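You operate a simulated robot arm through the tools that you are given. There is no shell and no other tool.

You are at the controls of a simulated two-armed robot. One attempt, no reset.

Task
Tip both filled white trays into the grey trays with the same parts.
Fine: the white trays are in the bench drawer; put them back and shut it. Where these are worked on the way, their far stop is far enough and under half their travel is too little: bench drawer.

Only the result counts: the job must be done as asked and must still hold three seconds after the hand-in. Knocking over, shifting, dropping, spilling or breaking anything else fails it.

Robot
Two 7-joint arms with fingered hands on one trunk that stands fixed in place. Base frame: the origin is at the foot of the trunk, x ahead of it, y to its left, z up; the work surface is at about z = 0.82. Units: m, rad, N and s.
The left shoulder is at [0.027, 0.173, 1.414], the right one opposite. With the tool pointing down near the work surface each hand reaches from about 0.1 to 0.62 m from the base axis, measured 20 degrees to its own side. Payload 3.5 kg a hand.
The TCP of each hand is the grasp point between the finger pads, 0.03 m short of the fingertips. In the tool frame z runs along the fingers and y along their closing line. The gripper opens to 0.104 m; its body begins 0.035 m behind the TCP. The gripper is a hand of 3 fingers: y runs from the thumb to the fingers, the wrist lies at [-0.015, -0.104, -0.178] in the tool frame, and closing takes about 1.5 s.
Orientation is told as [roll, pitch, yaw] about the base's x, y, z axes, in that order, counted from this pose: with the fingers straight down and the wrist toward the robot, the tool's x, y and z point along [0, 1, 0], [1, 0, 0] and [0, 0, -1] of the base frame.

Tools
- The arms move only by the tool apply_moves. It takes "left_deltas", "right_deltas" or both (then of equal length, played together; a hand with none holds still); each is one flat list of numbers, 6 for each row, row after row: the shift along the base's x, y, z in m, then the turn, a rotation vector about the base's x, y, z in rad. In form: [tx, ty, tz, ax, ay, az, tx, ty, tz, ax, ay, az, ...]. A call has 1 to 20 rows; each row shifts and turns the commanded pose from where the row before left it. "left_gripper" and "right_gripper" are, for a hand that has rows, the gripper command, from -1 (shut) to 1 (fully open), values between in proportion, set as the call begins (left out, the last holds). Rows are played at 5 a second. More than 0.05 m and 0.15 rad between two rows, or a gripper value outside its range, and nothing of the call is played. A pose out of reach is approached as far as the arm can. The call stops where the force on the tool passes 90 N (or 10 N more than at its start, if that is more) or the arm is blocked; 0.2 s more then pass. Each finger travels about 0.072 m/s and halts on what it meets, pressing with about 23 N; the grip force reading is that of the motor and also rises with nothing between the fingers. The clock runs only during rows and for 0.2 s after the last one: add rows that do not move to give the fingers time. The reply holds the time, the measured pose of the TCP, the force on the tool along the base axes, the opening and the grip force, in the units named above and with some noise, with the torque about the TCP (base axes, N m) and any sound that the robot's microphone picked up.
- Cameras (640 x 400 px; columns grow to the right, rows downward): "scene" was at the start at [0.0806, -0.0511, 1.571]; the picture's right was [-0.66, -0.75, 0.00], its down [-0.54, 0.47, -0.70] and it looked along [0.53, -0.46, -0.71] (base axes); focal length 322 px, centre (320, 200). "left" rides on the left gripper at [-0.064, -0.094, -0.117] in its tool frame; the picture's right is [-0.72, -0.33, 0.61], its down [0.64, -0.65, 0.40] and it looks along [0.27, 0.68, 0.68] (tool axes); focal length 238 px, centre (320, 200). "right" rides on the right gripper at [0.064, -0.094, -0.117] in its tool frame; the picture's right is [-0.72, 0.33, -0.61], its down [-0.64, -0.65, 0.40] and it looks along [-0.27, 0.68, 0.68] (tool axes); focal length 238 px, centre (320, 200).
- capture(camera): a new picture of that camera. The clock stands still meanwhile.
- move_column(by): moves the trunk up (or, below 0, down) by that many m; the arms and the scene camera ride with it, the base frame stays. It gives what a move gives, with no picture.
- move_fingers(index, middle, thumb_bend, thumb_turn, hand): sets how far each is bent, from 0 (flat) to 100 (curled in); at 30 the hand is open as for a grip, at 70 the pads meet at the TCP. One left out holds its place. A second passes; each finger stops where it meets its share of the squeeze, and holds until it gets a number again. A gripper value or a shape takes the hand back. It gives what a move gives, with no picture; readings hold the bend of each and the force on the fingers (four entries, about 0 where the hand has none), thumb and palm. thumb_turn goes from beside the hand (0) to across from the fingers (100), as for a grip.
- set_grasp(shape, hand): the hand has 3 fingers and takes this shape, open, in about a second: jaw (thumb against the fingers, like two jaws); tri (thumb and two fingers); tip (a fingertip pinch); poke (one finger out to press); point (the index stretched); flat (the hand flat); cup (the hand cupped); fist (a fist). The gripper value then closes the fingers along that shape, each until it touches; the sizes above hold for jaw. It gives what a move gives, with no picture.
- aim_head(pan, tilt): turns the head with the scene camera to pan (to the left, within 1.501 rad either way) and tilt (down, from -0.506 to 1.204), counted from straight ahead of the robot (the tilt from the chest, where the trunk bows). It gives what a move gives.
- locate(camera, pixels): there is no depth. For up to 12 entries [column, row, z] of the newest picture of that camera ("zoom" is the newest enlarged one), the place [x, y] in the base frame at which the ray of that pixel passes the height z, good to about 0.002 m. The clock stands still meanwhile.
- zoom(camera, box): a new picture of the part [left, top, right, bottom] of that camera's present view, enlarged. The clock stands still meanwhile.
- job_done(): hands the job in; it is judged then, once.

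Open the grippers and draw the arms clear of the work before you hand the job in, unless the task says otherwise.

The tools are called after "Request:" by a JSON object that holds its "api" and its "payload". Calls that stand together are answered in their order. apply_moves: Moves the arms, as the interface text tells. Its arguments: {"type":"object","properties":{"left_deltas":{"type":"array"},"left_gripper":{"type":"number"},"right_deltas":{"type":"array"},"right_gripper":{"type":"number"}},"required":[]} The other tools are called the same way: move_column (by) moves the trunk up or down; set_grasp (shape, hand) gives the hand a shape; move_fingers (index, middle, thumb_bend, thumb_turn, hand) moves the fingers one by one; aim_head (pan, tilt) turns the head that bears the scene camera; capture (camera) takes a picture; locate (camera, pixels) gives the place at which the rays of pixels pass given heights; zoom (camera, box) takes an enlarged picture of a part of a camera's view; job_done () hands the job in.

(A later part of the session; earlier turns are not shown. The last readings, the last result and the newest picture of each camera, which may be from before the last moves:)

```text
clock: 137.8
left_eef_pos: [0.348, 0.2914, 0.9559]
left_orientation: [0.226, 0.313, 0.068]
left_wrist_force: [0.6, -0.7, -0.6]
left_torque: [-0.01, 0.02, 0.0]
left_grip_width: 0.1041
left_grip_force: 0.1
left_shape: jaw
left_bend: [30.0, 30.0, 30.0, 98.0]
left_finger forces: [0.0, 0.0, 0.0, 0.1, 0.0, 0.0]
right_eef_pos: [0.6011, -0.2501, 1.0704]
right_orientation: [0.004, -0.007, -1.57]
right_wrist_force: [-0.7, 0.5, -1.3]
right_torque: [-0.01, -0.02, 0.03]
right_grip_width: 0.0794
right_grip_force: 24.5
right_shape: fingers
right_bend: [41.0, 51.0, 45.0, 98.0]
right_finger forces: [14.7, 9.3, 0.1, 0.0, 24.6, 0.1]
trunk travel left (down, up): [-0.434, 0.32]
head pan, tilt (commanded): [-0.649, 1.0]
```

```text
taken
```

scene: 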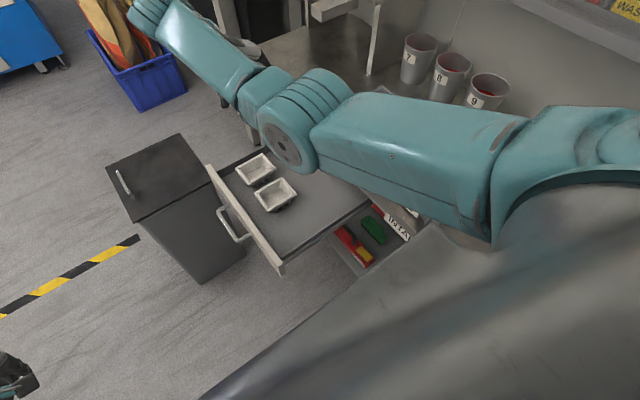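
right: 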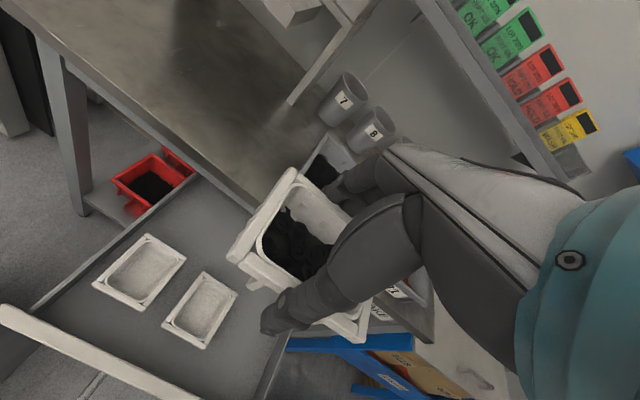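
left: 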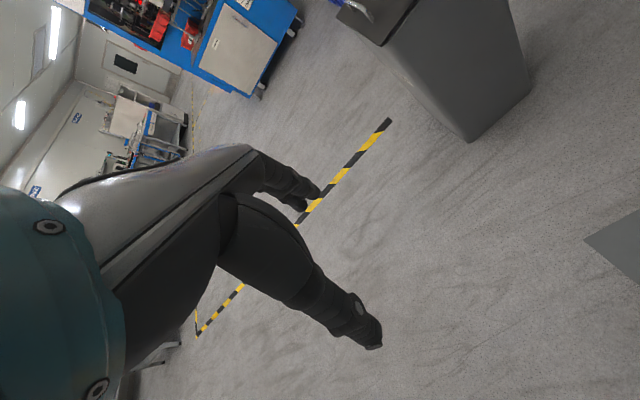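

Stable. I'll turn the heading to about -25° while moving towards the bench, then start a gentle 20° pitch.

Request:
{"api": "apply_moves", "payload": {"right_deltas": [-0.004, -0.014, 0, 0, 0, -0.0545, -0.004, -0.014, 0, 0, 0, -0.0545, -0.004, -0.014, 0, 0, 0, -0.0545, -0.004, -0.014, 0, 0, 0, -0.0545, -0.004, -0.014, 0, 0, 0, -0.0545, -0.004, -0.014, 0, 0, 0, -0.0545, -0.004, -0.014, 0, 0, 0, -0.0545, -0.004, -0.014, 0, 0, 0, -0.0545, -0.004, -0.012, 0, -0.0296, -0.0634, 0, -0.004, -0.012, 0, -0.0296, -0.0634, 0, -0.004, -0.012, 0, -0.0296, -0.0634, 0, -0.004, -0.012, 0, -0.0296, -0.0634, 0, -0.004, -0.012, 0, -0.0296, -0.0634, 0]}}

Request:
{"api": "capture", "payload": {"camera": "right"}}

Request:
{"api": "capture", "payload": {"camera": "scene"}}

```text
clock: 140.6
left_eef_pos: [0.3475, 0.2909, 0.9558]
left_orientation: [0.227, 0.312, 0.068]
left_wrist_force: [-1.0, -0.2, 0.3]
left_torque: [-0.02, 0.04, 0.0]
left_grip_width: 0.1039
left_grip_force: 0.1
left_shape: jaw
left_bend: [30.0, 30.0, 30.0, 98.0]
left_finger forces: [0.0, 0.1, 0.0, 0.0, 0.0, 0.0]
right_eef_pos: [0.5478, -0.4238, 1.0686]
right_orientation: [0.357, -0.01, -2.005]
right_wrist_force: [-0.2, -0.6, -1.8]
right_torque: [0.01, -0.04, 0.01]
right_grip_width: 0.0793
right_grip_force: 24.5
right_shape: fingers
right_bend: [41.0, 51.0, 45.0, 98.0]
right_finger forces: [14.6, 9.1, 0.0, 0.1, 24.4, 0.0]
trunk travel left (down, up): [-0.434, 0.32]
head pan, tilt (commanded): [-0.649, 1.0]
```

```text
taken
```

right: 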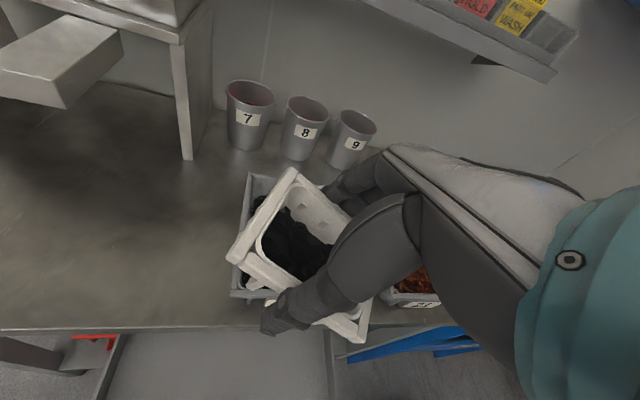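

```text
taken
```

scene: 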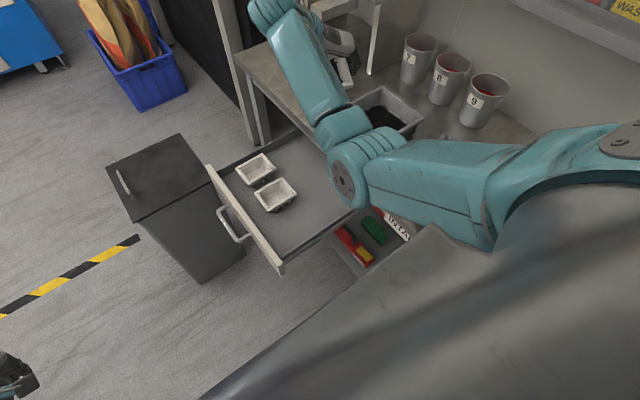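

Good posture, tray tilted only ~20°. I'll move on over tray 22's centre, adding pitch gently to about 40°.

Request:
{"api": "apply_moves", "payload": {"right_deltas": [-0.003, -0.0165, -0.002, -0.0186, -0.04, 0, -0.003, -0.0165, -0.002, -0.0186, -0.04, 0, -0.003, -0.0165, -0.002, -0.0186, -0.04, 0, -0.003, -0.0165, -0.002, -0.0186, -0.04, 0, -0.003, -0.0165, -0.002, -0.0186, -0.04, 0, -0.003, -0.0165, -0.002, -0.0186, -0.04, 0, -0.003, -0.0165, -0.002, -0.0186, -0.04, 0, -0.003, -0.0165, -0.002, -0.0186, -0.04, 0]}}

Request:
{"api": "capture", "payload": {"camera": "right"}}

Request:
{"api": "zoom", "payload": {"camera": "scene", "box": [240, 0, 520, 200]}}

```text
clock: 142.4
left_eef_pos: [0.3484, 0.2917, 0.9556]
left_orientation: [0.227, 0.312, 0.069]
left_wrist_force: [-0.4, 0.5, -0.4]
left_torque: [0.04, 0.0, 0.02]
left_grip_width: 0.1038
left_grip_force: 0.0
left_shape: jaw
left_bend: [30.0, 30.0, 30.0, 98.0]
left_finger forces: [0.0, 0.1, 0.0, 0.0, 0.1, 0.0]
right_eef_pos: [0.5253, -0.5555, 1.0536]
right_orientation: [0.706, -0.009, -2.01]
right_wrist_force: [-0.5, -0.2, -3.3]
right_torque: [0.0, 0.05, -0.03]
right_grip_width: 0.0794
right_grip_force: 24.0
right_shape: fingers
right_bend: [41.0, 51.0, 45.0, 98.0]
right_finger forces: [14.4, 9.2, 0.0, 0.1, 24.3, 0.0]
trunk travel left (down, up): [-0.434, 0.32]
head pan, tilt (commanded): [-0.649, 1.0]
```

```text
taken
```

right: 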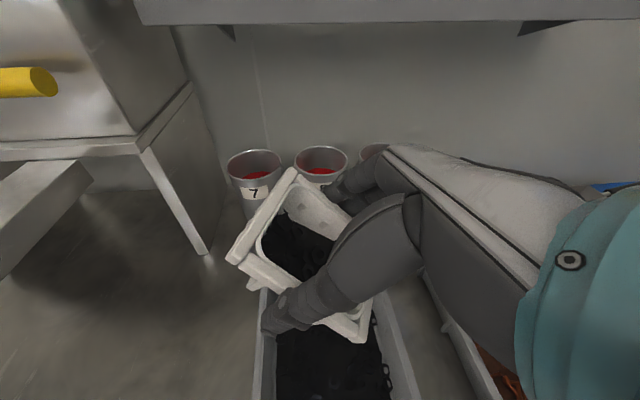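

```text
2.00 times, centred on (380, 100) of scene
```

zoom: 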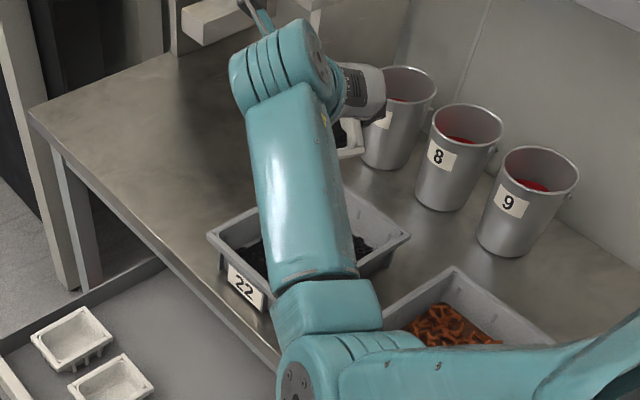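

I'm centred over tray 22 at ~40° tilt with the parts still in. I'll lower the trunk by 0.06 for a shorter drop and continue the pitch slowly.

Request:
{"api": "move_column", "payload": {"by": -0.06}}

Request:
{"api": "apply_moves", "payload": {"right_deltas": [0, 0, 0.003, -0.0254, -0.0544, 0, 0, 0, 0.003, -0.0254, -0.0544, 0, 0, 0, 0.003, -0.0254, -0.0544, 0, 0, 0, 0.003, -0.0254, -0.0544, 0, 0, 0, 0, 0, 0, 0]}}

Request:
{"api": "capture", "payload": {"camera": "right"}}

Request:
{"api": "zoom", "payload": {"camera": "scene", "box": [260, 0, 540, 200]}}

```text
clock: 143.4
left_eef_pos: [0.3482, 0.2911, 0.8956]
left_orientation: [0.227, 0.311, 0.069]
left_wrist_force: [-0.4, -0.5, -0.2]
left_torque: [-0.01, -0.01, -0.01]
left_grip_width: 0.1035
left_grip_force: 0.1
left_shape: jaw
left_bend: [30.0, 30.0, 30.0, 98.0]
left_finger forces: [0.0, 0.0, 0.1, 0.0, 0.0, 0.0]
right_eef_pos: [0.5243, -0.5546, 0.9942]
right_orientation: [0.709, -0.009, -2.01]
right_wrist_force: [-0.5, 0.2, -1.9]
right_torque: [-0.03, 0.01, 0.01]
right_grip_width: 0.0792
right_grip_force: 24.3
right_shape: fingers
right_bend: [41.0, 51.0, 45.0, 98.0]
right_finger forces: [14.4, 9.2, 0.1, 0.1, 24.3, 0.1]
trunk travel left (down, up): [-0.374, 0.38]
head pan, tilt (commanded): [-0.649, 1.0]
```

```text
clock: 144.6
left_eef_pos: [0.3484, 0.2917, 0.8961]
left_orientation: [0.227, 0.312, 0.067]
left_wrist_force: [0.2, 0.0, -0.5]
left_torque: [0.02, 0.01, 0.01]
left_grip_width: 0.1036
left_grip_force: 0.0
left_shape: jaw
left_bend: [30.0, 30.0, 30.0, 98.0]
left_finger forces: [0.0, 0.1, 0.1, 0.0, 0.0, 0.0]
right_eef_pos: [0.5251, -0.5559, 1.0055]
right_orientation: [0.948, -0.008, -2.011]
right_wrist_force: [-0.4, 0.3, -2.3]
right_torque: [0.01, 0.04, -0.01]
right_grip_width: 0.0793
right_grip_force: 24.5
right_shape: fingers
right_bend: [41.0, 51.0, 45.0, 98.0]
right_finger forces: [14.4, 9.2, 0.1, 0.0, 24.4, 0.1]
trunk travel left (down, up): [-0.374, 0.38]
head pan, tilt (commanded): [-0.649, 1.0]
```

```text
taken
```

right: 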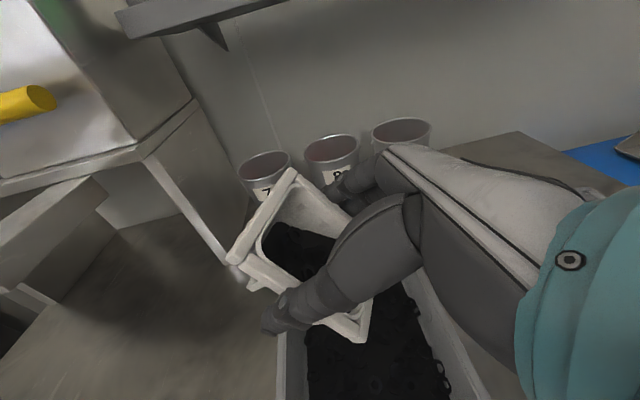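

```text
2.00 times, centred on (400, 100) of scene
```

zoom: 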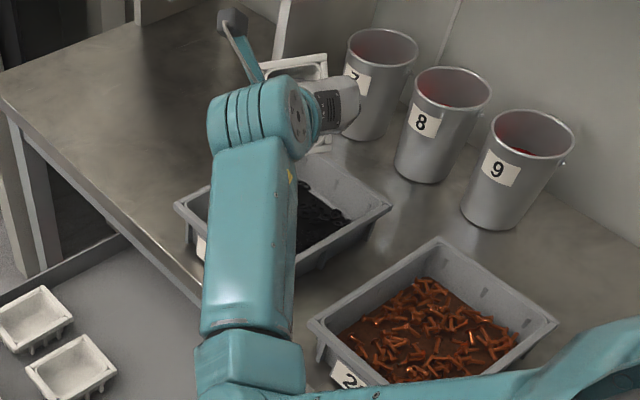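

Tilt is 54°, still holding. I'll continue in small steps with pauses.

Request:
{"api": "apply_moves", "payload": {"right_deltas": [0, 0, 0.003, -0.0212, -0.0453, 0, 0, 0, 0.003, -0.0212, -0.0453, 0, 0, 0, 0, 0, 0, 0, 0, 0, 0.003, -0.0212, -0.0453, 0, 0, 0, 0.003, -0.0212, -0.0453, 0, 0, 0, 0, 0, 0, 0, 0, 0, 0.003, -0.0212, -0.0453, 0, 0, 0, 0.003, -0.0212, -0.0453, 0, 0, 0, 0, 0, 0, 0]}}

Request:
{"api": "capture", "payload": {"camera": "right"}}

Request:
{"api": "zoom", "payload": {"camera": "scene", "box": [260, 0, 540, 200]}}

```text
clock: 146.6
left_eef_pos: [0.3491, 0.2919, 0.896]
left_orientation: [0.226, 0.313, 0.069]
left_wrist_force: [0.7, -0.5, 0.6]
left_torque: [-0.02, -0.01, 0.0]
left_grip_width: 0.1038
left_grip_force: 0.1
left_shape: jaw
left_bend: [30.0, 30.0, 30.0, 98.0]
left_finger forces: [0.1, 0.1, 0.0, 0.1, 0.1, 0.1]
right_eef_pos: [0.5254, -0.5545, 1.0226]
right_orientation: [1.249, -0.007, -2.013]
right_wrist_force: [-0.2, 0.3, -0.3]
right_torque: [0.06, 0.06, 0.0]
right_grip_width: 0.0794
right_grip_force: 23.8
right_shape: fingers
right_bend: [41.0, 51.0, 45.0, 98.0]
right_finger forces: [14.4, 9.3, 0.1, 0.0, 24.4, 0.0]
trunk travel left (down, up): [-0.374, 0.38]
head pan, tilt (commanded): [-0.649, 1.0]
```

```text
taken
```

right: 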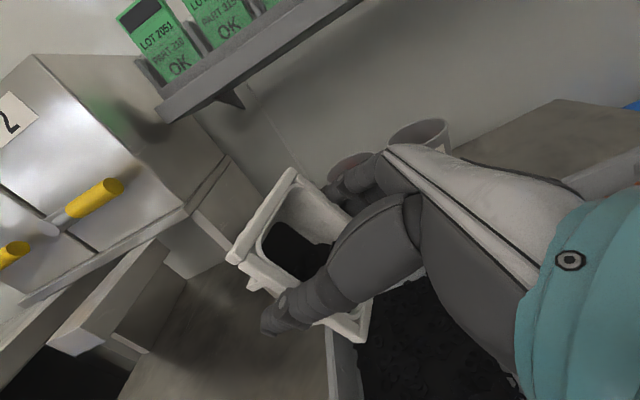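

```text
2.00 times, centred on (400, 100) of scene
```

zoom: 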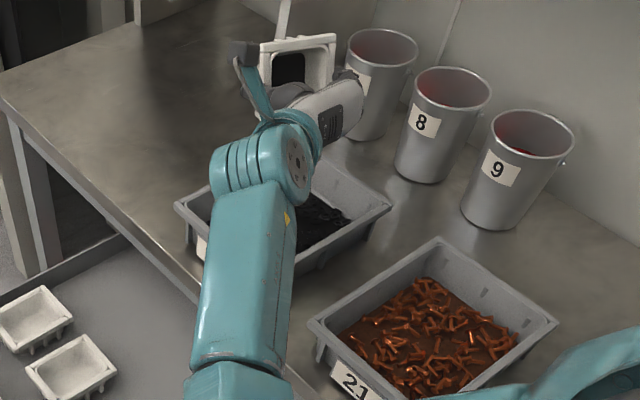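

Load is dropping. I'll zoom on tray 22 and around it to see that the nuts go in.

Request:
{"api": "zoom", "payload": {"camera": "scene", "box": [340, 10, 480, 150]}}

Request:
{"api": "zoom", "payload": {"camera": "right", "box": [200, 150, 560, 400]}}

```text
2.86 times, centred on (410, 80) of scene
```

zoom: 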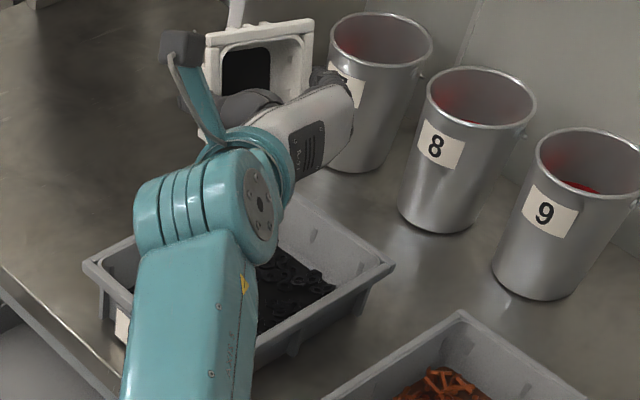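

```text
1.60 times, centred on (380, 275) of right
```

zoom: 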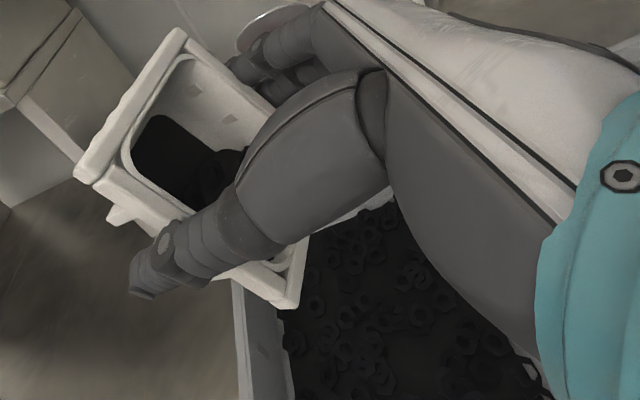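

All going into tray 22; some remains inside the white tray. I'll lower the trunk 0.05 and continue the pitch to about 90°.

Request:
{"api": "move_column", "payload": {"by": -0.05}}

Request:
{"api": "apply_moves", "payload": {"right_deltas": [0, 0, 0.008, -0.0254, -0.0544, 0, 0, 0, 0.008, -0.0254, -0.0544, 0, 0, 0, 0, 0, 0, 0, 0, 0, 0.008, -0.0254, -0.0544, 0, 0, 0, 0.008, -0.0254, -0.0544, 0, 0, 0, 0, 0, 0, 0, 0, 0, 0.008, -0.0254, -0.0544, 0, 0, 0, 0, 0, 0, 0]}}

Request:
{"api": "capture", "payload": {"camera": "right"}}

Request:
{"api": "zoom", "payload": {"camera": "scene", "box": [280, 0, 540, 180]}}

```text
clock: 147.5
left_eef_pos: [0.3488, 0.2925, 0.8465]
left_orientation: [0.227, 0.312, 0.068]
left_wrist_force: [-0.3, 0.1, -0.4]
left_torque: [0.04, 0.01, -0.02]
left_grip_width: 0.1038
left_grip_force: 0.0
left_shape: jaw
left_bend: [30.0, 30.0, 30.0, 98.0]
left_finger forces: [0.0, 0.0, 0.0, 0.1, 0.1, 0.1]
right_eef_pos: [0.5246, -0.5538, 0.9734]
right_orientation: [1.249, -0.008, -2.013]
right_wrist_force: [0.7, -0.1, -0.2]
right_torque: [-0.01, 0.0, -0.01]
right_grip_width: 0.0794
right_grip_force: 24.3
right_shape: fingers
right_bend: [41.0, 51.0, 45.0, 98.0]
right_finger forces: [14.5, 9.1, 0.0, 0.0, 24.6, 0.0]
trunk travel left (down, up): [-0.324, 0.43]
head pan, tilt (commanded): [-0.649, 1.0]
```

```text
clock: 149.3
left_eef_pos: [0.3484, 0.293, 0.846]
left_orientation: [0.227, 0.313, 0.067]
left_wrist_force: [-0.1, 0.2, -0.1]
left_torque: [-0.01, 0.01, -0.01]
left_grip_width: 0.1039
left_grip_force: 0.0
left_shape: jaw
left_bend: [30.0, 30.0, 30.0, 98.0]
left_finger forces: [0.0, 0.0, 0.0, 0.0, 0.0, 0.0]
right_eef_pos: [0.5253, -0.5552, 1.013]
right_orientation: [1.548, -0.006, -2.014]
right_wrist_force: [0.0, 0.0, 0.1]
right_torque: [0.0, 0.02, 0.03]
right_grip_width: 0.0795
right_grip_force: 23.6
right_shape: fingers
right_bend: [41.0, 51.0, 45.0, 98.0]
right_finger forces: [14.6, 9.1, 0.0, 0.1, 24.5, 0.0]
trunk travel left (down, up): [-0.324, 0.43]
head pan, tilt (commanded): [-0.649, 1.0]
```

```text
taken
```

right: 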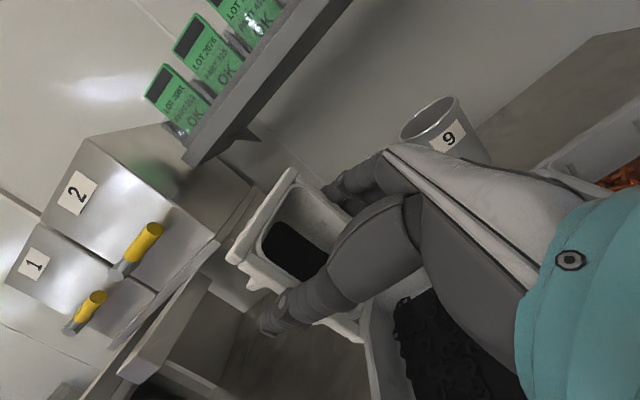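

```text
2.22 times, centred on (410, 90) of scene
```

zoom: 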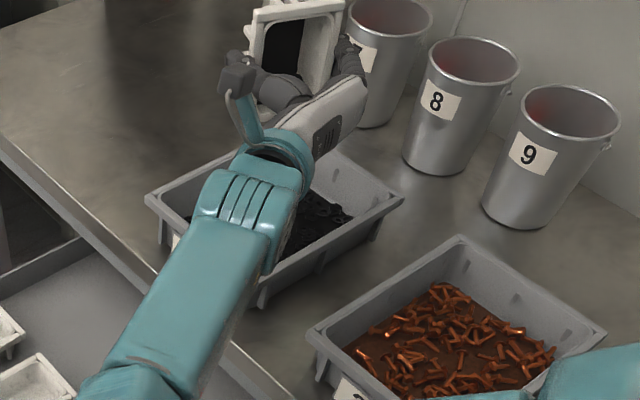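

Only the black bottom layer remains, as with the first tray at this angle. I'll tip further, to about 110°.

Request:
{"api": "move_column", "payload": {"by": -0.04}}

Request:
{"api": "apply_moves", "payload": {"right_deltas": [0, 0, 0.01, -0.0254, -0.0544, 0, 0, 0, 0.01, -0.0254, -0.0544, 0, 0, 0, 0.01, -0.0254, -0.0544, 0, 0, 0, 0.01, -0.0254, -0.0544, 0, 0, 0, 0.005, -0.0254, -0.0544, 0, 0, 0, 0, 0, 0, 0, 0, 0, 0, 0, 0, 0]}}

Request:
{"api": "capture", "payload": {"camera": "right"}}

Request:
{"api": "zoom", "payload": {"camera": "scene", "box": [280, 0, 540, 180]}}

```text
clock: 150.1
left_eef_pos: [0.3485, 0.2917, 0.806]
left_orientation: [0.227, 0.311, 0.068]
left_wrist_force: [-0.5, -0.7, 0.1]
left_torque: [0.0, 0.01, 0.01]
left_grip_width: 0.1038
left_grip_force: 0.0
left_shape: jaw
left_bend: [30.0, 30.0, 30.0, 98.0]
left_finger forces: [0.0, 0.1, 0.0, 0.0, 0.0, 0.0]
right_eef_pos: [0.5242, -0.5553, 0.9748]
right_orientation: [1.551, -0.006, -2.014]
right_wrist_force: [0.9, -0.8, -0.1]
right_torque: [-0.01, 0.01, -0.03]
right_grip_width: 0.0794
right_grip_force: 24.1
right_shape: fingers
right_bend: [41.0, 51.0, 45.0, 98.0]
right_finger forces: [14.6, 9.2, 0.1, 0.0, 24.5, 0.0]
trunk travel left (down, up): [-0.284, 0.47]
head pan, tilt (commanded): [-0.649, 1.0]
```

```text
clock: 151.7
left_eef_pos: [0.3478, 0.2925, 0.8054]
left_orientation: [0.226, 0.314, 0.069]
left_wrist_force: [0.7, -0.6, 0.2]
left_torque: [-0.03, 0.01, 0.0]
left_grip_width: 0.1041
left_grip_force: 0.2
left_shape: jaw
left_bend: [30.0, 30.0, 30.0, 98.0]
left_finger forces: [0.0, 0.1, 0.0, 0.0, 0.1, 0.1]
right_eef_pos: [0.524, -0.5547, 1.0193]
right_orientation: [1.848, -0.003, -2.017]
right_wrist_force: [0.6, -1.2, 0.3]
right_torque: [0.01, 0.0, -0.01]
right_grip_width: 0.0793
right_grip_force: 24.7
right_shape: fingers
right_bend: [41.0, 51.0, 45.0, 98.0]
right_finger forces: [14.5, 9.2, 0.0, 0.0, 24.5, 0.0]
trunk travel left (down, up): [-0.284, 0.47]
head pan, tilt (commanded): [-0.649, 1.0]
```

```text
taken
```

right: 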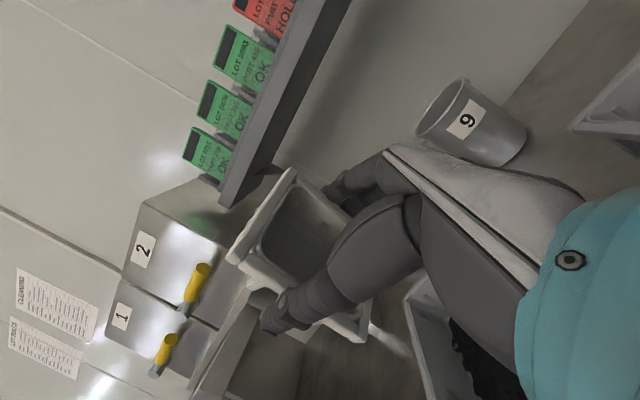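

```text
2.22 times, centred on (410, 90) of scene
```

zoom: 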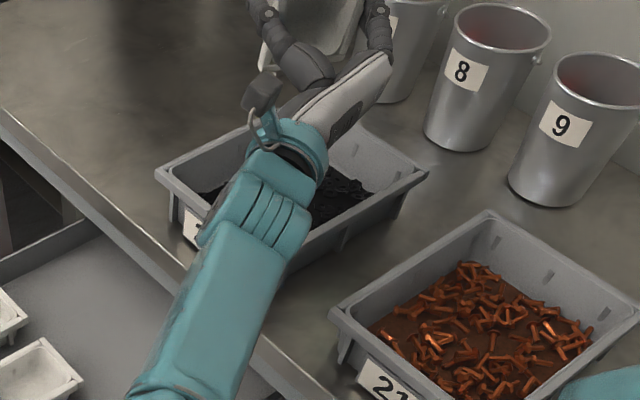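

The bed layer is gone. I'll zoom into the white tray and the hand for any leftover nuts before turning back.

Request:
{"api": "zoom", "payload": {"camera": "right", "box": [210, 140, 410, 360]}}

Request:
{"api": "zoom", "payload": {"camera": "scene", "box": [340, 0, 480, 120]}}

```text
1.82 times, centred on (310, 250) of right
```

zoom: 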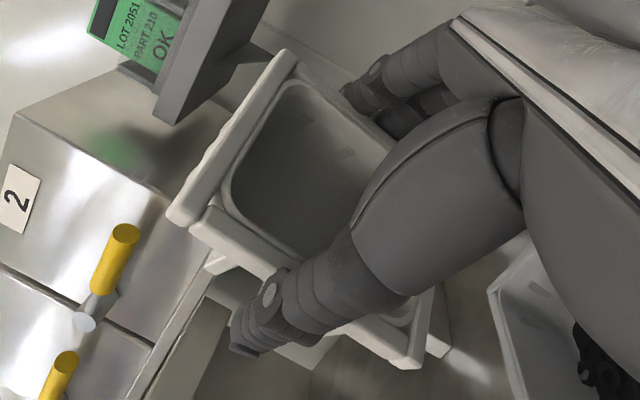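

```text
3.33 times, centred on (410, 60) of scene
```

zoom: 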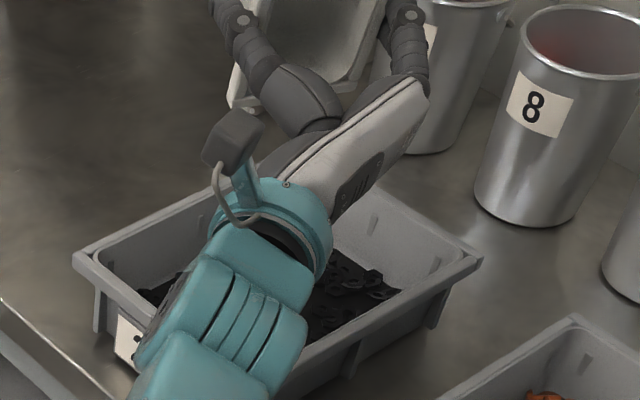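

The tray is empty and the hand is clear. I'll raise the trunk a little and pitch back down over tray 22 in case anything drops.

Request:
{"api": "move_column", "payload": {"by": 0.06}}

Request:
{"api": "apply_moves", "payload": {"right_deltas": [0, 0, -0.004, 0.0338, 0.0725, 0, 0, 0, -0.004, 0.0338, 0.0725, 0, 0, 0, -0.004, 0.0338, 0.0725, 0, 0, 0, -0.004, 0.0338, 0.0725, 0, 0, 0, -0.004, 0.0338, 0.0725, 0, 0, 0, -0.004, 0.0338, 0.0725, 0, 0, 0, -0.004, 0.0338, 0.0725, 0, 0, 0, -0.004, 0.0338, 0.0725, 0, 0, 0, -0.004, 0.0338, 0.0725, 0]}}

Request:
{"api": "capture", "payload": {"camera": "scene"}}

```text
clock: 152.7
left_eef_pos: [0.3493, 0.2924, 0.8651]
left_orientation: [0.227, 0.313, 0.068]
left_wrist_force: [-0.2, -0.3, -0.1]
left_torque: [-0.01, 0.02, 0.01]
left_grip_width: 0.104
left_grip_force: 0.1
left_shape: jaw
left_bend: [30.0, 30.0, 30.0, 98.0]
left_finger forces: [0.0, 0.0, 0.0, 0.1, 0.0, 0.1]
right_eef_pos: [0.5248, -0.5544, 1.0779]
right_orientation: [1.848, -0.002, -2.016]
right_wrist_force: [0.4, 0.3, -1.2]
right_torque: [-0.02, 0.01, -0.03]
right_grip_width: 0.0793
right_grip_force: 24.1
right_shape: fingers
right_bend: [41.0, 51.0, 45.0, 98.0]
right_finger forces: [14.5, 9.1, 0.0, 0.0, 24.5, 0.0]
trunk travel left (down, up): [-0.344, 0.41]
head pan, tilt (commanded): [-0.649, 1.0]
```

```text
clock: 154.7
left_eef_pos: [0.348, 0.293, 0.8659]
left_orientation: [0.227, 0.314, 0.067]
left_wrist_force: [-0.3, -0.4, 0.2]
left_torque: [0.01, 0.01, 0.01]
left_grip_width: 0.1041
left_grip_force: 0.1
left_shape: jaw
left_bend: [30.0, 30.0, 30.0, 98.0]
left_finger forces: [0.0, 0.0, 0.1, 0.0, 0.0, 0.0]
right_eef_pos: [0.5281, -0.5533, 1.0461]
right_orientation: [1.129, -0.008, -2.013]
right_wrist_force: [0.1, 0.6, 0.4]
right_torque: [-0.01, 0.0, -0.05]
right_grip_width: 0.0793
right_grip_force: 24.0
right_shape: fingers
right_bend: [41.0, 51.0, 45.0, 98.0]
right_finger forces: [14.0, 9.4, 0.0, 0.1, 23.8, 0.0]
right hand out of reach, approached as far as the arm can: row 4
trunk travel left (down, up): [-0.344, 0.41]
head pan, tilt (commanded): [-0.649, 1.0]
```

```text
taken
```

scene: 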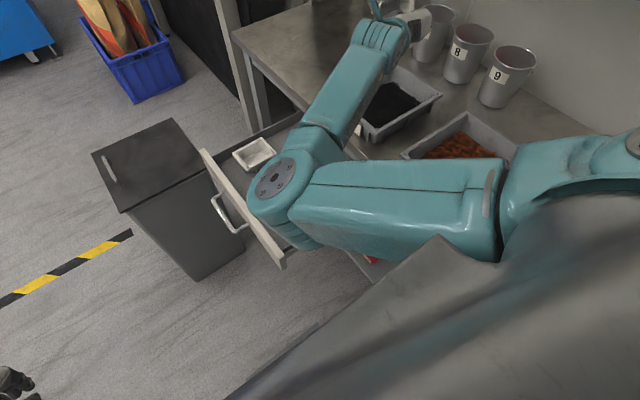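

Going back well. I'll raise the trunk 0.06 and move back towards the front of the bench while pitching down to ~20°.

Request:
{"api": "move_column", "payload": {"by": 0.06}}

Request:
{"api": "apply_moves", "payload": {"right_deltas": [0.002, 0.0145, -0.003, 0.0364, 0.0779, 0, 0.002, 0.0145, -0.003, 0.0364, 0.0779, 0, 0.002, 0.0145, -0.003, 0.0364, 0.0779, 0, 0.002, 0.0145, -0.003, 0.0364, 0.0779, 0, 0.002, 0.0145, -0.003, 0.0364, 0.0779, 0, 0.002, 0.0145, -0.003, 0.0364, 0.0779, 0, 0.002, 0.0145, -0.003, 0.0364, 0.0779, 0, 0.002, 0.0145, -0.003, 0.0364, 0.0779, 0, 0.002, 0.0145, -0.003, 0.0364, 0.0779, 0]}}

Request:
{"api": "capture", "payload": {"camera": "scene"}}

Request:
{"api": "capture", "payload": {"camera": "right"}}

```text
clock: 155.7
left_eef_pos: [0.3489, 0.2921, 0.9252]
left_orientation: [0.225, 0.311, 0.067]
left_wrist_force: [1.5, -0.2, -0.6]
left_torque: [-0.01, -0.01, -0.01]
left_grip_width: 0.1037
left_grip_force: 0.0
left_shape: jaw
left_bend: [30.0, 30.0, 30.0, 98.0]
left_finger forces: [0.0, 0.0, 0.0, 0.0, 0.1, 0.0]
right_eef_pos: [0.5285, -0.5524, 1.1065]
right_orientation: [1.128, -0.009, -2.014]
right_wrist_force: [-0.1, 0.1, -0.7]
right_torque: [-0.01, 0.04, 0.0]
right_grip_width: 0.0793
right_grip_force: 22.9
right_shape: fingers
right_bend: [41.0, 51.0, 45.0, 98.0]
right_finger forces: [13.8, 9.4, 0.1, 0.0, 23.9, 0.1]
trunk travel left (down, up): [-0.404, 0.35]
head pan, tilt (commanded): [-0.649, 1.0]
```

```text
clock: 157.7
left_eef_pos: [0.3488, 0.2921, 0.9261]
left_orientation: [0.225, 0.312, 0.068]
left_wrist_force: [0.7, 0.3, 0.1]
left_torque: [0.0, -0.01, -0.01]
left_grip_width: 0.1038
left_grip_force: 0.0
left_shape: jaw
left_bend: [30.0, 30.0, 30.0, 98.0]
left_finger forces: [0.0, 0.0, 0.0, 0.0, 0.0, 0.0]
right_eef_pos: [0.5452, -0.4217, 1.0789]
right_orientation: [0.356, -0.008, -2.005]
right_wrist_force: [-0.2, -0.1, -0.5]
right_torque: [0.0, 0.01, -0.02]
right_grip_width: 0.0789
right_grip_force: 22.8
right_shape: fingers
right_bend: [41.0, 51.0, 45.0, 98.0]
right_finger forces: [13.6, 9.5, 0.0, 0.1, 23.4, 0.0]
trunk travel left (down, up): [-0.404, 0.35]
head pan, tilt (commanded): [-0.649, 1.0]
```

```text
taken
```

scene: 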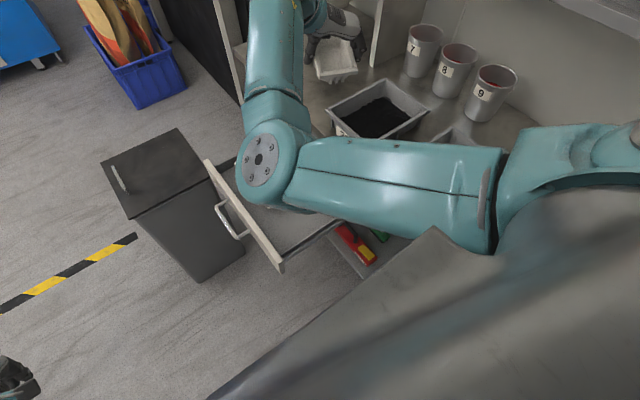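

```text
taken
```

right: 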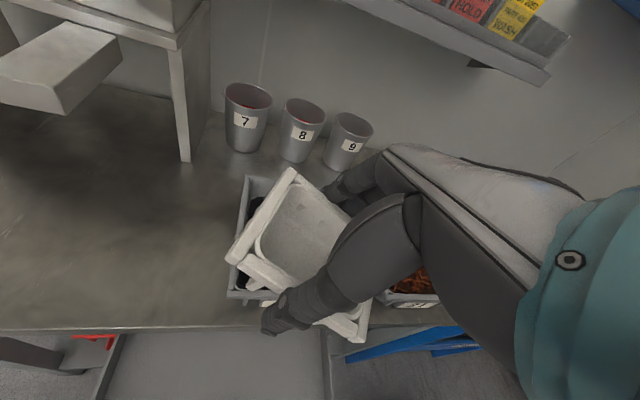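

Now I'll level the tray and turn back to heading 0 at (0.60,-0.25), the reverse of the way in.

Request:
{"api": "apply_moves", "payload": {"right_deltas": [0.004, 0.012, 0, 0.0302, 0.0647, 0, 0.004, 0.012, 0, 0.0302, 0.0647, 0, 0.004, 0.012, 0, 0.0302, 0.0647, 0, 0.004, 0.012, 0, 0.0302, 0.0647, 0, 0.004, 0.012, 0, 0.0302, 0.0647, 0, 0.0045, 0.014, -0.001, 0, 0, 0.0545, 0.0045, 0.014, -0.001, 0, 0, 0.0545, 0.0045, 0.014, -0.001, 0, 0, 0.0545, 0.0045, 0.014, -0.001, 0, 0, 0.0545, 0.0045, 0.014, -0.001, 0, 0, 0.0545, 0.0045, 0.014, -0.001, 0, 0, 0.0545, 0.0045, 0.014, -0.001, 0, 0, 0.0545, 0.0045, 0.014, -0.001, 0, 0, 0.0545]}}

Request:
{"api": "capture", "payload": {"camera": "scene"}}

```text
clock: 160.5
left_eef_pos: [0.3482, 0.2919, 0.9251]
left_orientation: [0.225, 0.312, 0.069]
left_wrist_force: [0.0, 0.0, -0.4]
left_torque: [-0.09, 0.02, 0.02]
left_grip_width: 0.1036
left_grip_force: 0.0
left_shape: jaw
left_bend: [30.0, 30.0, 30.0, 98.0]
left_finger forces: [0.1, 0.0, 0.0, 0.0, 0.0, 0.0]
right_eef_pos: [0.6, -0.2514, 1.0706]
right_orientation: [-0.001, -0.007, -1.568]
right_wrist_force: [0.2, 0.1, -0.2]
right_torque: [0.0, -0.04, 0.02]
right_grip_width: 0.0789
right_grip_force: 23.3
right_shape: fingers
right_bend: [41.0, 51.0, 45.0, 98.0]
right_finger forces: [13.2, 9.4, 0.0, 0.0, 23.2, 0.1]
trunk travel left (down, up): [-0.404, 0.35]
head pan, tilt (commanded): [-0.649, 1.0]
```

```text
taken
```

scene: 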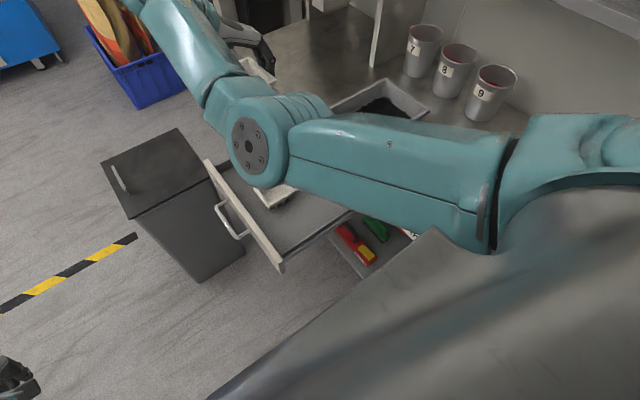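

Next, back out to (0.62,-0.08), yaw -1.1, then in to yaw 0.

Request:
{"api": "apply_moves", "payload": {"right_deltas": [0.0023, 0.019, 0, 0, 0, 0.052, 0.0023, 0.019, 0, 0, 0, 0.052, 0.0023, 0.019, 0, 0, 0, 0.052, 0.0023, 0.019, 0, 0, 0, 0.052, 0.0023, 0.019, 0, 0, 0, 0.052, 0.0023, 0.019, 0, 0, 0, 0.052, 0.0023, 0.019, 0, 0, 0, 0.052, 0.0023, 0.019, 0, 0, 0, 0.052, 0.0023, 0.019, 0, 0, 0, 0.052]}}

Request:
{"api": "apply_moves", "payload": {"right_deltas": [-0.0143, -0.0113, 0, 0, 0, 0.0917, -0.0143, -0.0113, 0, 0, 0, 0.0917, -0.0143, -0.0113, 0, 0, 0, 0.0917, -0.0143, -0.0113, 0, 0, 0, 0.0917, -0.0143, -0.0113, 0, 0, 0, 0.0917, -0.0143, -0.0113, 0, 0, 0, 0.0917, -0.0143, -0.0113, 0, 0, 0, 0.0917, -0.0143, -0.0113, 0, 0, 0, 0.0917, -0.0143, -0.0113, 0, 0, 0, 0.0917, -0.0143, -0.0113, 0, 0, 0, 0.0917, -0.0143, -0.0113, 0, 0, 0, 0.0917, -0.0143, -0.0113, 0, 0, 0, 0.0917]}}

Request:
{"api": "capture", "payload": {"camera": "right"}}

Request:
{"api": "capture", "payload": {"camera": "scene"}}

```text
clock: 162.5
left_eef_pos: [0.3491, 0.2918, 0.9251]
left_orientation: [0.228, 0.313, 0.068]
left_wrist_force: [0.1, 0.3, -0.7]
left_torque: [-0.02, -0.01, -0.05]
left_grip_width: 0.1037
left_grip_force: 0.0
left_shape: jaw
left_bend: [30.0, 30.0, 30.0, 98.0]
left_finger forces: [0.0, 0.1, 0.1, 0.0, 0.0, 0.0]
right_eef_pos: [0.6226, -0.0811, 1.0715]
right_orientation: [-0.004, -0.007, -1.099]
right_wrist_force: [0.0, 0.1, 0.0]
right_torque: [0.02, 0.01, -0.03]
right_grip_width: 0.0788
right_grip_force: 23.1
right_shape: fingers
right_bend: [41.0, 51.0, 45.0, 98.0]
right_finger forces: [13.3, 9.4, 0.0, 0.0, 22.8, 0.0]
trunk travel left (down, up): [-0.404, 0.35]
head pan, tilt (commanded): [-0.649, 1.0]
```

```text
clock: 165.1
left_eef_pos: [0.3489, 0.2906, 0.9261]
left_orientation: [0.227, 0.314, 0.069]
left_wrist_force: [-0.9, -0.4, 1.2]
left_torque: [0.04, 0.0, 0.02]
left_grip_width: 0.1042
left_grip_force: 0.0
left_shape: jaw
left_bend: [30.0, 30.0, 30.0, 98.0]
left_finger forces: [0.0, 0.0, 0.1, 0.0, 0.1, 0.0]
right_eef_pos: [0.4503, -0.217, 1.0703]
right_orientation: [-0.002, -0.007, 0.002]
right_wrist_force: [0.1, -0.1, -0.6]
right_torque: [0.01, -0.03, -0.03]
right_grip_width: 0.0785
right_grip_force: 22.2
right_shape: fingers
right_bend: [41.0, 51.0, 46.0, 98.0]
right_finger forces: [13.0, 9.5, 0.0, 0.1, 22.2, 0.0]
trunk travel left (down, up): [-0.404, 0.35]
head pan, tilt (commanded): [-0.649, 1.0]
```

```text
taken
```

right: 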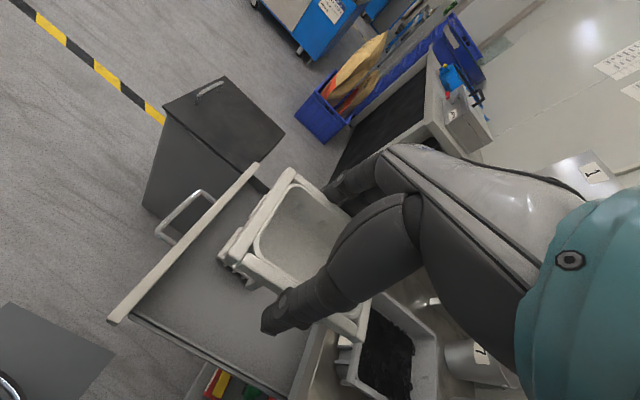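

```text
taken
```

scene: 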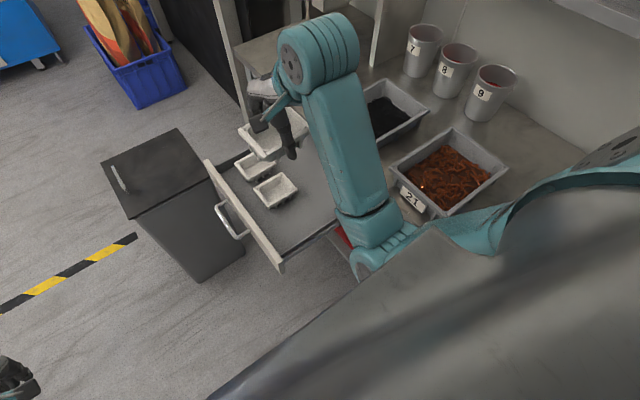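

Over the drawer again with the empty tray. I'll descend to z≈0.80 above its old place (0.4717,-0.252).

Request:
{"api": "apply_moves", "payload": {"right_deltas": [0.00214, -0.0035, -0.027, 0, 0, 0, 0.00214, -0.0035, -0.027, 0, 0, 0, 0.00214, -0.0035, -0.027, 0, 0, 0, 0.00214, -0.0035, -0.027, 0, 0, 0, 0.00214, -0.0035, -0.027, 0, 0, 0, 0.00214, -0.0035, -0.027, 0, 0, 0, 0.00214, -0.0035, -0.027, 0, 0, 0, 0.00214, -0.0035, -0.027, 0, 0, 0, 0.00214, -0.0035, -0.027, 0, 0, 0, 0.00214, -0.0035, -0.027, 0, 0, 0]}}

Request:
{"api": "capture", "payload": {"camera": "right"}}

Request:
{"api": "zoom", "payload": {"camera": "scene", "box": [220, 130, 360, 250]}}

```text
clock: 167.3
left_eef_pos: [0.3475, 0.292, 0.9263]
left_orientation: [0.227, 0.313, 0.069]
left_wrist_force: [-0.3, 0.4, 0.4]
left_torque: [-0.01, -0.01, 0.03]
left_grip_width: 0.104
left_grip_force: 0.0
left_shape: jaw
left_bend: [30.0, 30.0, 30.0, 98.0]
left_finger forces: [0.1, 0.0, 0.0, 0.1, 0.0, 0.0]
right_eef_pos: [0.4728, -0.2512, 0.8002]
right_orientation: [0.001, -0.007, -0.001]
right_wrist_force: [0.2, 0.0, -1.5]
right_torque: [0.02, -0.01, 0.01]
right_grip_width: 0.0784
right_grip_force: 21.2
right_shape: fingers
right_bend: [41.0, 51.0, 46.0, 98.0]
right_finger forces: [12.5, 9.5, 0.1, 0.0, 20.9, 0.0]
trunk travel left (down, up): [-0.404, 0.35]
head pan, tilt (commanded): [-0.649, 1.0]
```

```text
taken
```

right: 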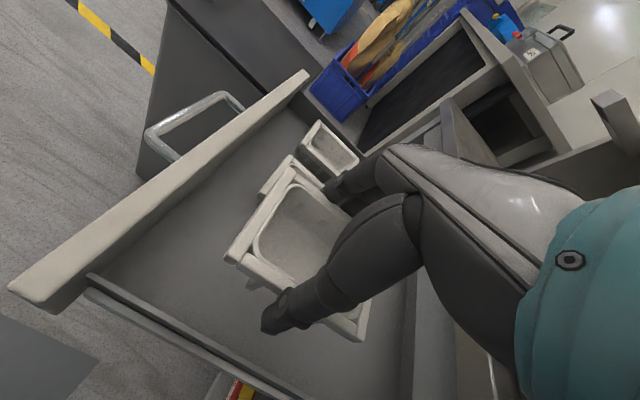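

```text
3.33 times, centred on (290, 190) of scene
```

zoom: 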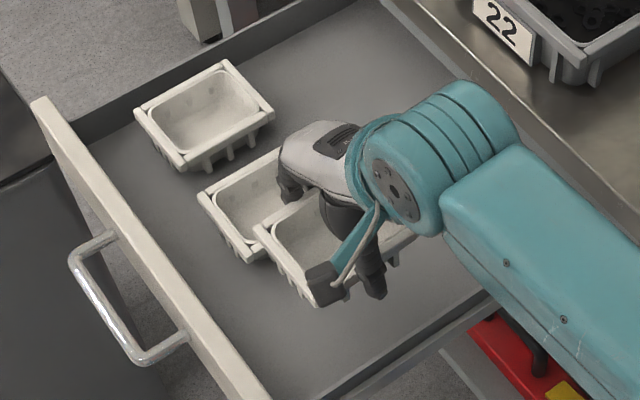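

I'll continue down to z≈0.722 and check contacts.

Request:
{"api": "apply_moves", "payload": {"right_deltas": [-0.0005, 0, -0.02, 0, 0, 0, -0.0005, 0, -0.02, 0, 0, 0, 0, 0, -0.02, 0, 0, 0, 0, 0, -0.018, 0, 0, 0]}}

Request:
{"api": "capture", "payload": {"camera": "right"}}

Request:
{"api": "zoom", "payload": {"camera": "scene", "box": [240, 140, 360, 250]}}

```text
clock: 168.3
left_eef_pos: [0.3482, 0.2924, 0.9259]
left_orientation: [0.229, 0.312, 0.068]
left_wrist_force: [0.2, -0.3, 0.4]
left_torque: [0.02, -0.02, -0.03]
left_grip_width: 0.104
left_grip_force: 0.0
left_shape: jaw
left_bend: [30.0, 30.0, 30.0, 98.0]
left_finger forces: [0.1, 0.0, 0.1, 0.1, 0.0, 0.0]
right_eef_pos: [0.4703, -0.2521, 0.7221]
right_orientation: [-0.001, -0.008, 0.0]
right_wrist_force: [-0.7, -0.3, -0.3]
right_torque: [-0.03, 0.01, -0.01]
right_grip_width: 0.0782
right_grip_force: 20.7
right_shape: fingers
right_bend: [41.0, 51.0, 46.0, 98.0]
right_finger forces: [12.3, 9.2, 0.0, 0.0, 19.7, 0.0]
trunk travel left (down, up): [-0.404, 0.35]
head pan, tilt (commanded): [-0.649, 1.0]
```

```text
taken
```

right: 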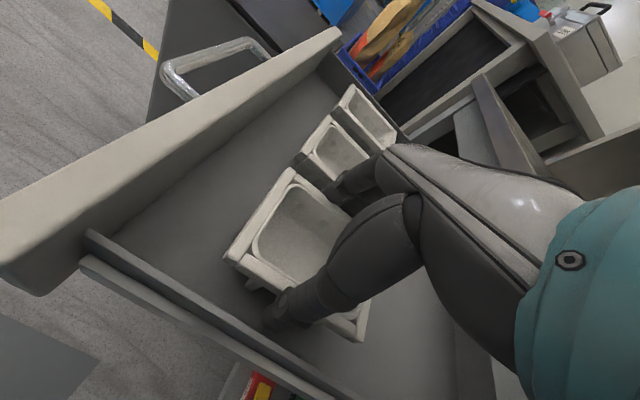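

```text
3.64 times, centred on (300, 195) of scene
```

zoom: 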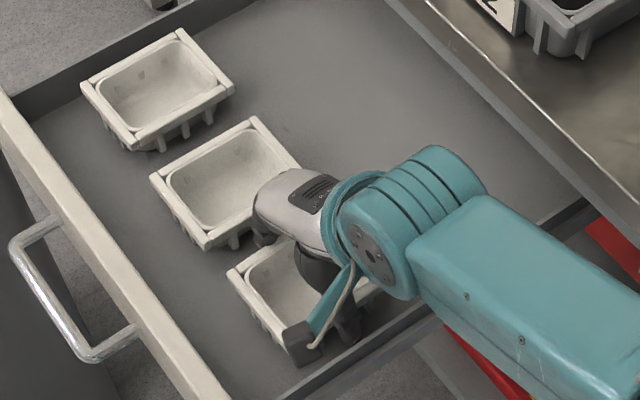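

No contact and everything is aligned. I'll lower the last ~0.012 until it rests.

Request:
{"api": "apply_moves", "payload": {"right_deltas": [0, 0, -0.005, 0, 0, 0, 0, 0, -0.004, 0, 0, 0, 0, 0, -0.004, 0, 0, 0]}}

```text
clock: 169.1
left_eef_pos: [0.3471, 0.292, 0.9264]
left_orientation: [0.227, 0.311, 0.068]
left_wrist_force: [1.1, -1.0, 0.1]
left_torque: [0.02, 0.03, -0.02]
left_grip_width: 0.104
left_grip_force: 0.0
left_shape: jaw
left_bend: [30.0, 30.0, 30.0, 98.0]
left_finger forces: [0.0, 0.0, 0.1, 0.1, 0.1, 0.0]
right_eef_pos: [0.4716, -0.2496, 0.7106]
right_orientation: [0.0, -0.009, 0.0]
right_wrist_force: [-0.9, -2.0, 7.2]
right_torque: [0.14, 0.34, 0.06]
right_grip_width: 0.0781
right_grip_force: 24.0
right_shape: fingers
right_bend: [41.0, 51.0, 46.0, 98.0]
right_finger forces: [13.4, 9.8, 0.1, 0.0, 25.4, 0.0]
trunk travel left (down, up): [-0.404, 0.35]
head pan, tilt (commanded): [-0.649, 1.0]
```

It rests (7 N). I'll release by opening fingers to 38 and thumb to 34, which fits the narrow gaps.

Request:
{"api": "move_fingers", "payload": {"hand": "right", "index": 38, "middle": 38, "thumb_bend": 34}}

Request:
{"api": "zoom", "payload": {"camera": "right", "box": [210, 140, 370, 360]}}

```text
clock: 170.1
left_eef_pos: [0.3493, 0.2918, 0.9261]
left_orientation: [0.225, 0.313, 0.069]
left_wrist_force: [0.1, 0.0, -0.2]
left_torque: [0.0, -0.02, 0.0]
left_grip_width: 0.1039
left_grip_force: 0.1
left_shape: jaw
left_bend: [30.0, 30.0, 30.0, 98.0]
left_finger forces: [0.0, 0.1, 0.0, 0.0, 0.0, 0.0]
right_eef_pos: [0.4705, -0.2503, 0.7091]
right_orientation: [-0.003, -0.006, 0.001]
right_wrist_force: [0.2, -0.6, 1.3]
right_torque: [0.0, -0.02, 0.04]
right_grip_width: 0.0905
right_grip_force: 0.9
right_shape: fingers
right_bend: [37.0, 38.0, 34.0, 96.0]
right_finger forces: [1.4, 0.0, 0.1, 0.1, 1.0, 0.0]
trunk travel left (down, up): [-0.404, 0.35]
head pan, tilt (commanded): [-0.649, 1.0]
```

```text
1.82 times, centred on (290, 250) of right
```

zoom: 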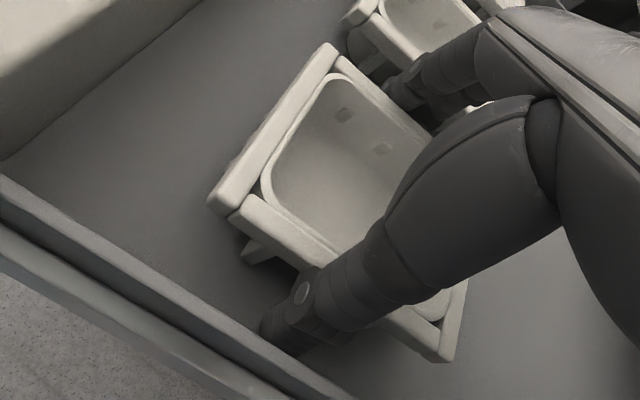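

Nearly no contact (about 1 N each). I'll open a touch more before lifting.

Request:
{"api": "move_fingers", "payload": {"hand": "right", "index": 35, "middle": 36, "thumb_bend": 31}}

Request:
{"api": "apply_moves", "payload": {"right_deltas": [0, 0, 0.005, 0, 0, 0, 0, 0, 0.007, 0, 0, 0, 0, 0, 0.008, 0, 0, 0]}}

Request:
{"api": "zoom", "payload": {"camera": "right", "box": [210, 140, 370, 360]}}

```text
clock: 171.1
left_eef_pos: [0.3491, 0.2913, 0.9264]
left_orientation: [0.229, 0.313, 0.067]
left_wrist_force: [-0.6, -0.3, 1.1]
left_torque: [0.0, -0.02, 0.0]
left_grip_width: 0.1041
left_grip_force: 0.0
left_shape: jaw
left_bend: [30.0, 30.0, 30.0, 98.0]
left_finger forces: [0.0, 0.1, 0.1, 0.0, 0.1, 0.0]
right_eef_pos: [0.4715, -0.2497, 0.709]
right_orientation: [-0.002, -0.008, 0.0]
right_wrist_force: [1.4, -0.3, -0.4]
right_torque: [-0.03, -0.01, -0.01]
right_grip_width: 0.0944
right_grip_force: 0.3
right_shape: fingers
right_bend: [35.0, 36.0, 32.0, 96.0]
right_finger forces: [0.0, 0.0, 0.0, 0.0, 1.0, 0.1]
trunk travel left (down, up): [-0.404, 0.35]
head pan, tilt (commanded): [-0.649, 1.0]
```

```text
clock: 171.9
left_eef_pos: [0.3481, 0.2917, 0.9265]
left_orientation: [0.227, 0.311, 0.067]
left_wrist_force: [0.0, 0.2, 0.0]
left_torque: [0.01, 0.02, -0.01]
left_grip_width: 0.1037
left_grip_force: 0.1
left_shape: jaw
left_bend: [30.0, 30.0, 30.0, 98.0]
left_finger forces: [0.1, 0.1, 0.0, 0.0, 0.0, 0.0]
right_eef_pos: [0.4705, -0.2494, 0.7307]
right_orientation: [0.001, -0.005, -0.002]
right_wrist_force: [1.1, -0.3, -0.5]
right_torque: [-0.02, -0.08, -0.03]
right_grip_width: 0.0938
right_grip_force: 0.8
right_shape: fingers
right_bend: [35.0, 36.0, 33.0, 96.0]
right_finger forces: [0.0, 0.1, 0.0, 0.0, 1.4, 0.0]
trunk travel left (down, up): [-0.404, 0.35]
head pan, tilt (commanded): [-0.649, 1.0]
```

```text
1.82 times, centred on (290, 250) of right
```

zoom: 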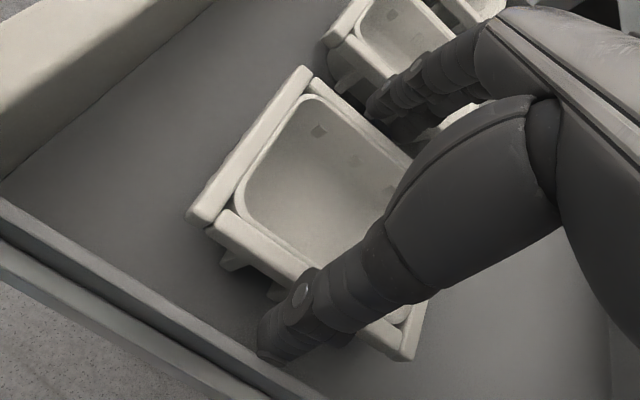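

The tray stays down as the hand rises. I'll lift the hand on up and check all three trays.

Request:
{"api": "apply_moves", "payload": {"right_deltas": [0, 0, 0.01, 0, 0, 0, 0, 0, 0.02, 0, 0, 0, 0, 0, 0.025, 0, 0, 0, 0, 0, 0.025, 0, 0, 0, 0, 0, 0.025, 0, 0, 0, 0, 0, 0.025, 0, 0, 0]}}

Request:
{"api": "capture", "payload": {"camera": "right"}}

Request:
{"api": "zoom", "payload": {"camera": "scene", "box": [200, 120, 380, 270]}}

```text
clock: 173.3
left_eef_pos: [0.3485, 0.2907, 0.9267]
left_orientation: [0.227, 0.312, 0.068]
left_wrist_force: [0.6, 1.1, -0.3]
left_torque: [-0.03, -0.01, -0.01]
left_grip_width: 0.1039
left_grip_force: 0.1
left_shape: jaw
left_bend: [30.0, 30.0, 30.0, 98.0]
left_finger forces: [0.0, 0.0, 0.0, 0.0, 0.0, 0.0]
right_eef_pos: [0.4705, -0.2497, 0.8599]
right_orientation: [-0.002, -0.007, -0.001]
right_wrist_force: [-0.4, 0.3, 0.7]
right_torque: [0.03, -0.02, 0.03]
right_grip_width: 0.0956
right_grip_force: 0.1
right_shape: fingers
right_bend: [35.0, 36.0, 31.0, 96.0]
right_finger forces: [0.0, 0.0, 0.1, 0.0, 0.0, 0.0]
trunk travel left (down, up): [-0.404, 0.35]
head pan, tilt (commanded): [-0.649, 1.0]
```

```text
taken
```

right: 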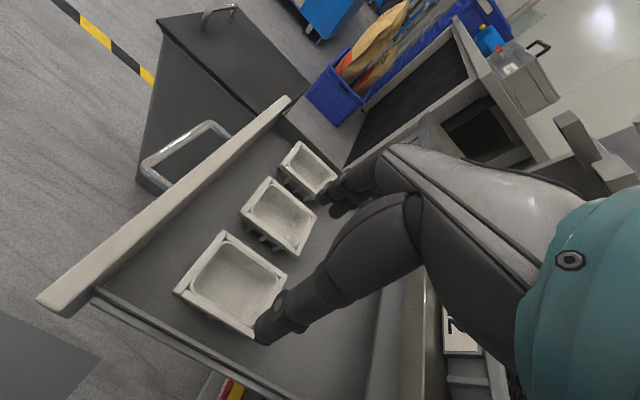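

```text
2.67 times, centred on (290, 195) of scene
```

zoom: 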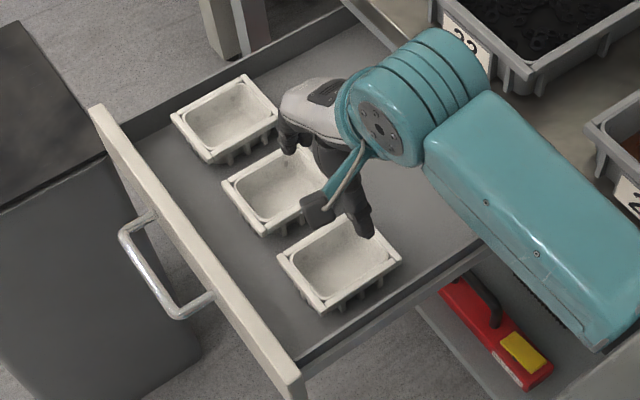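

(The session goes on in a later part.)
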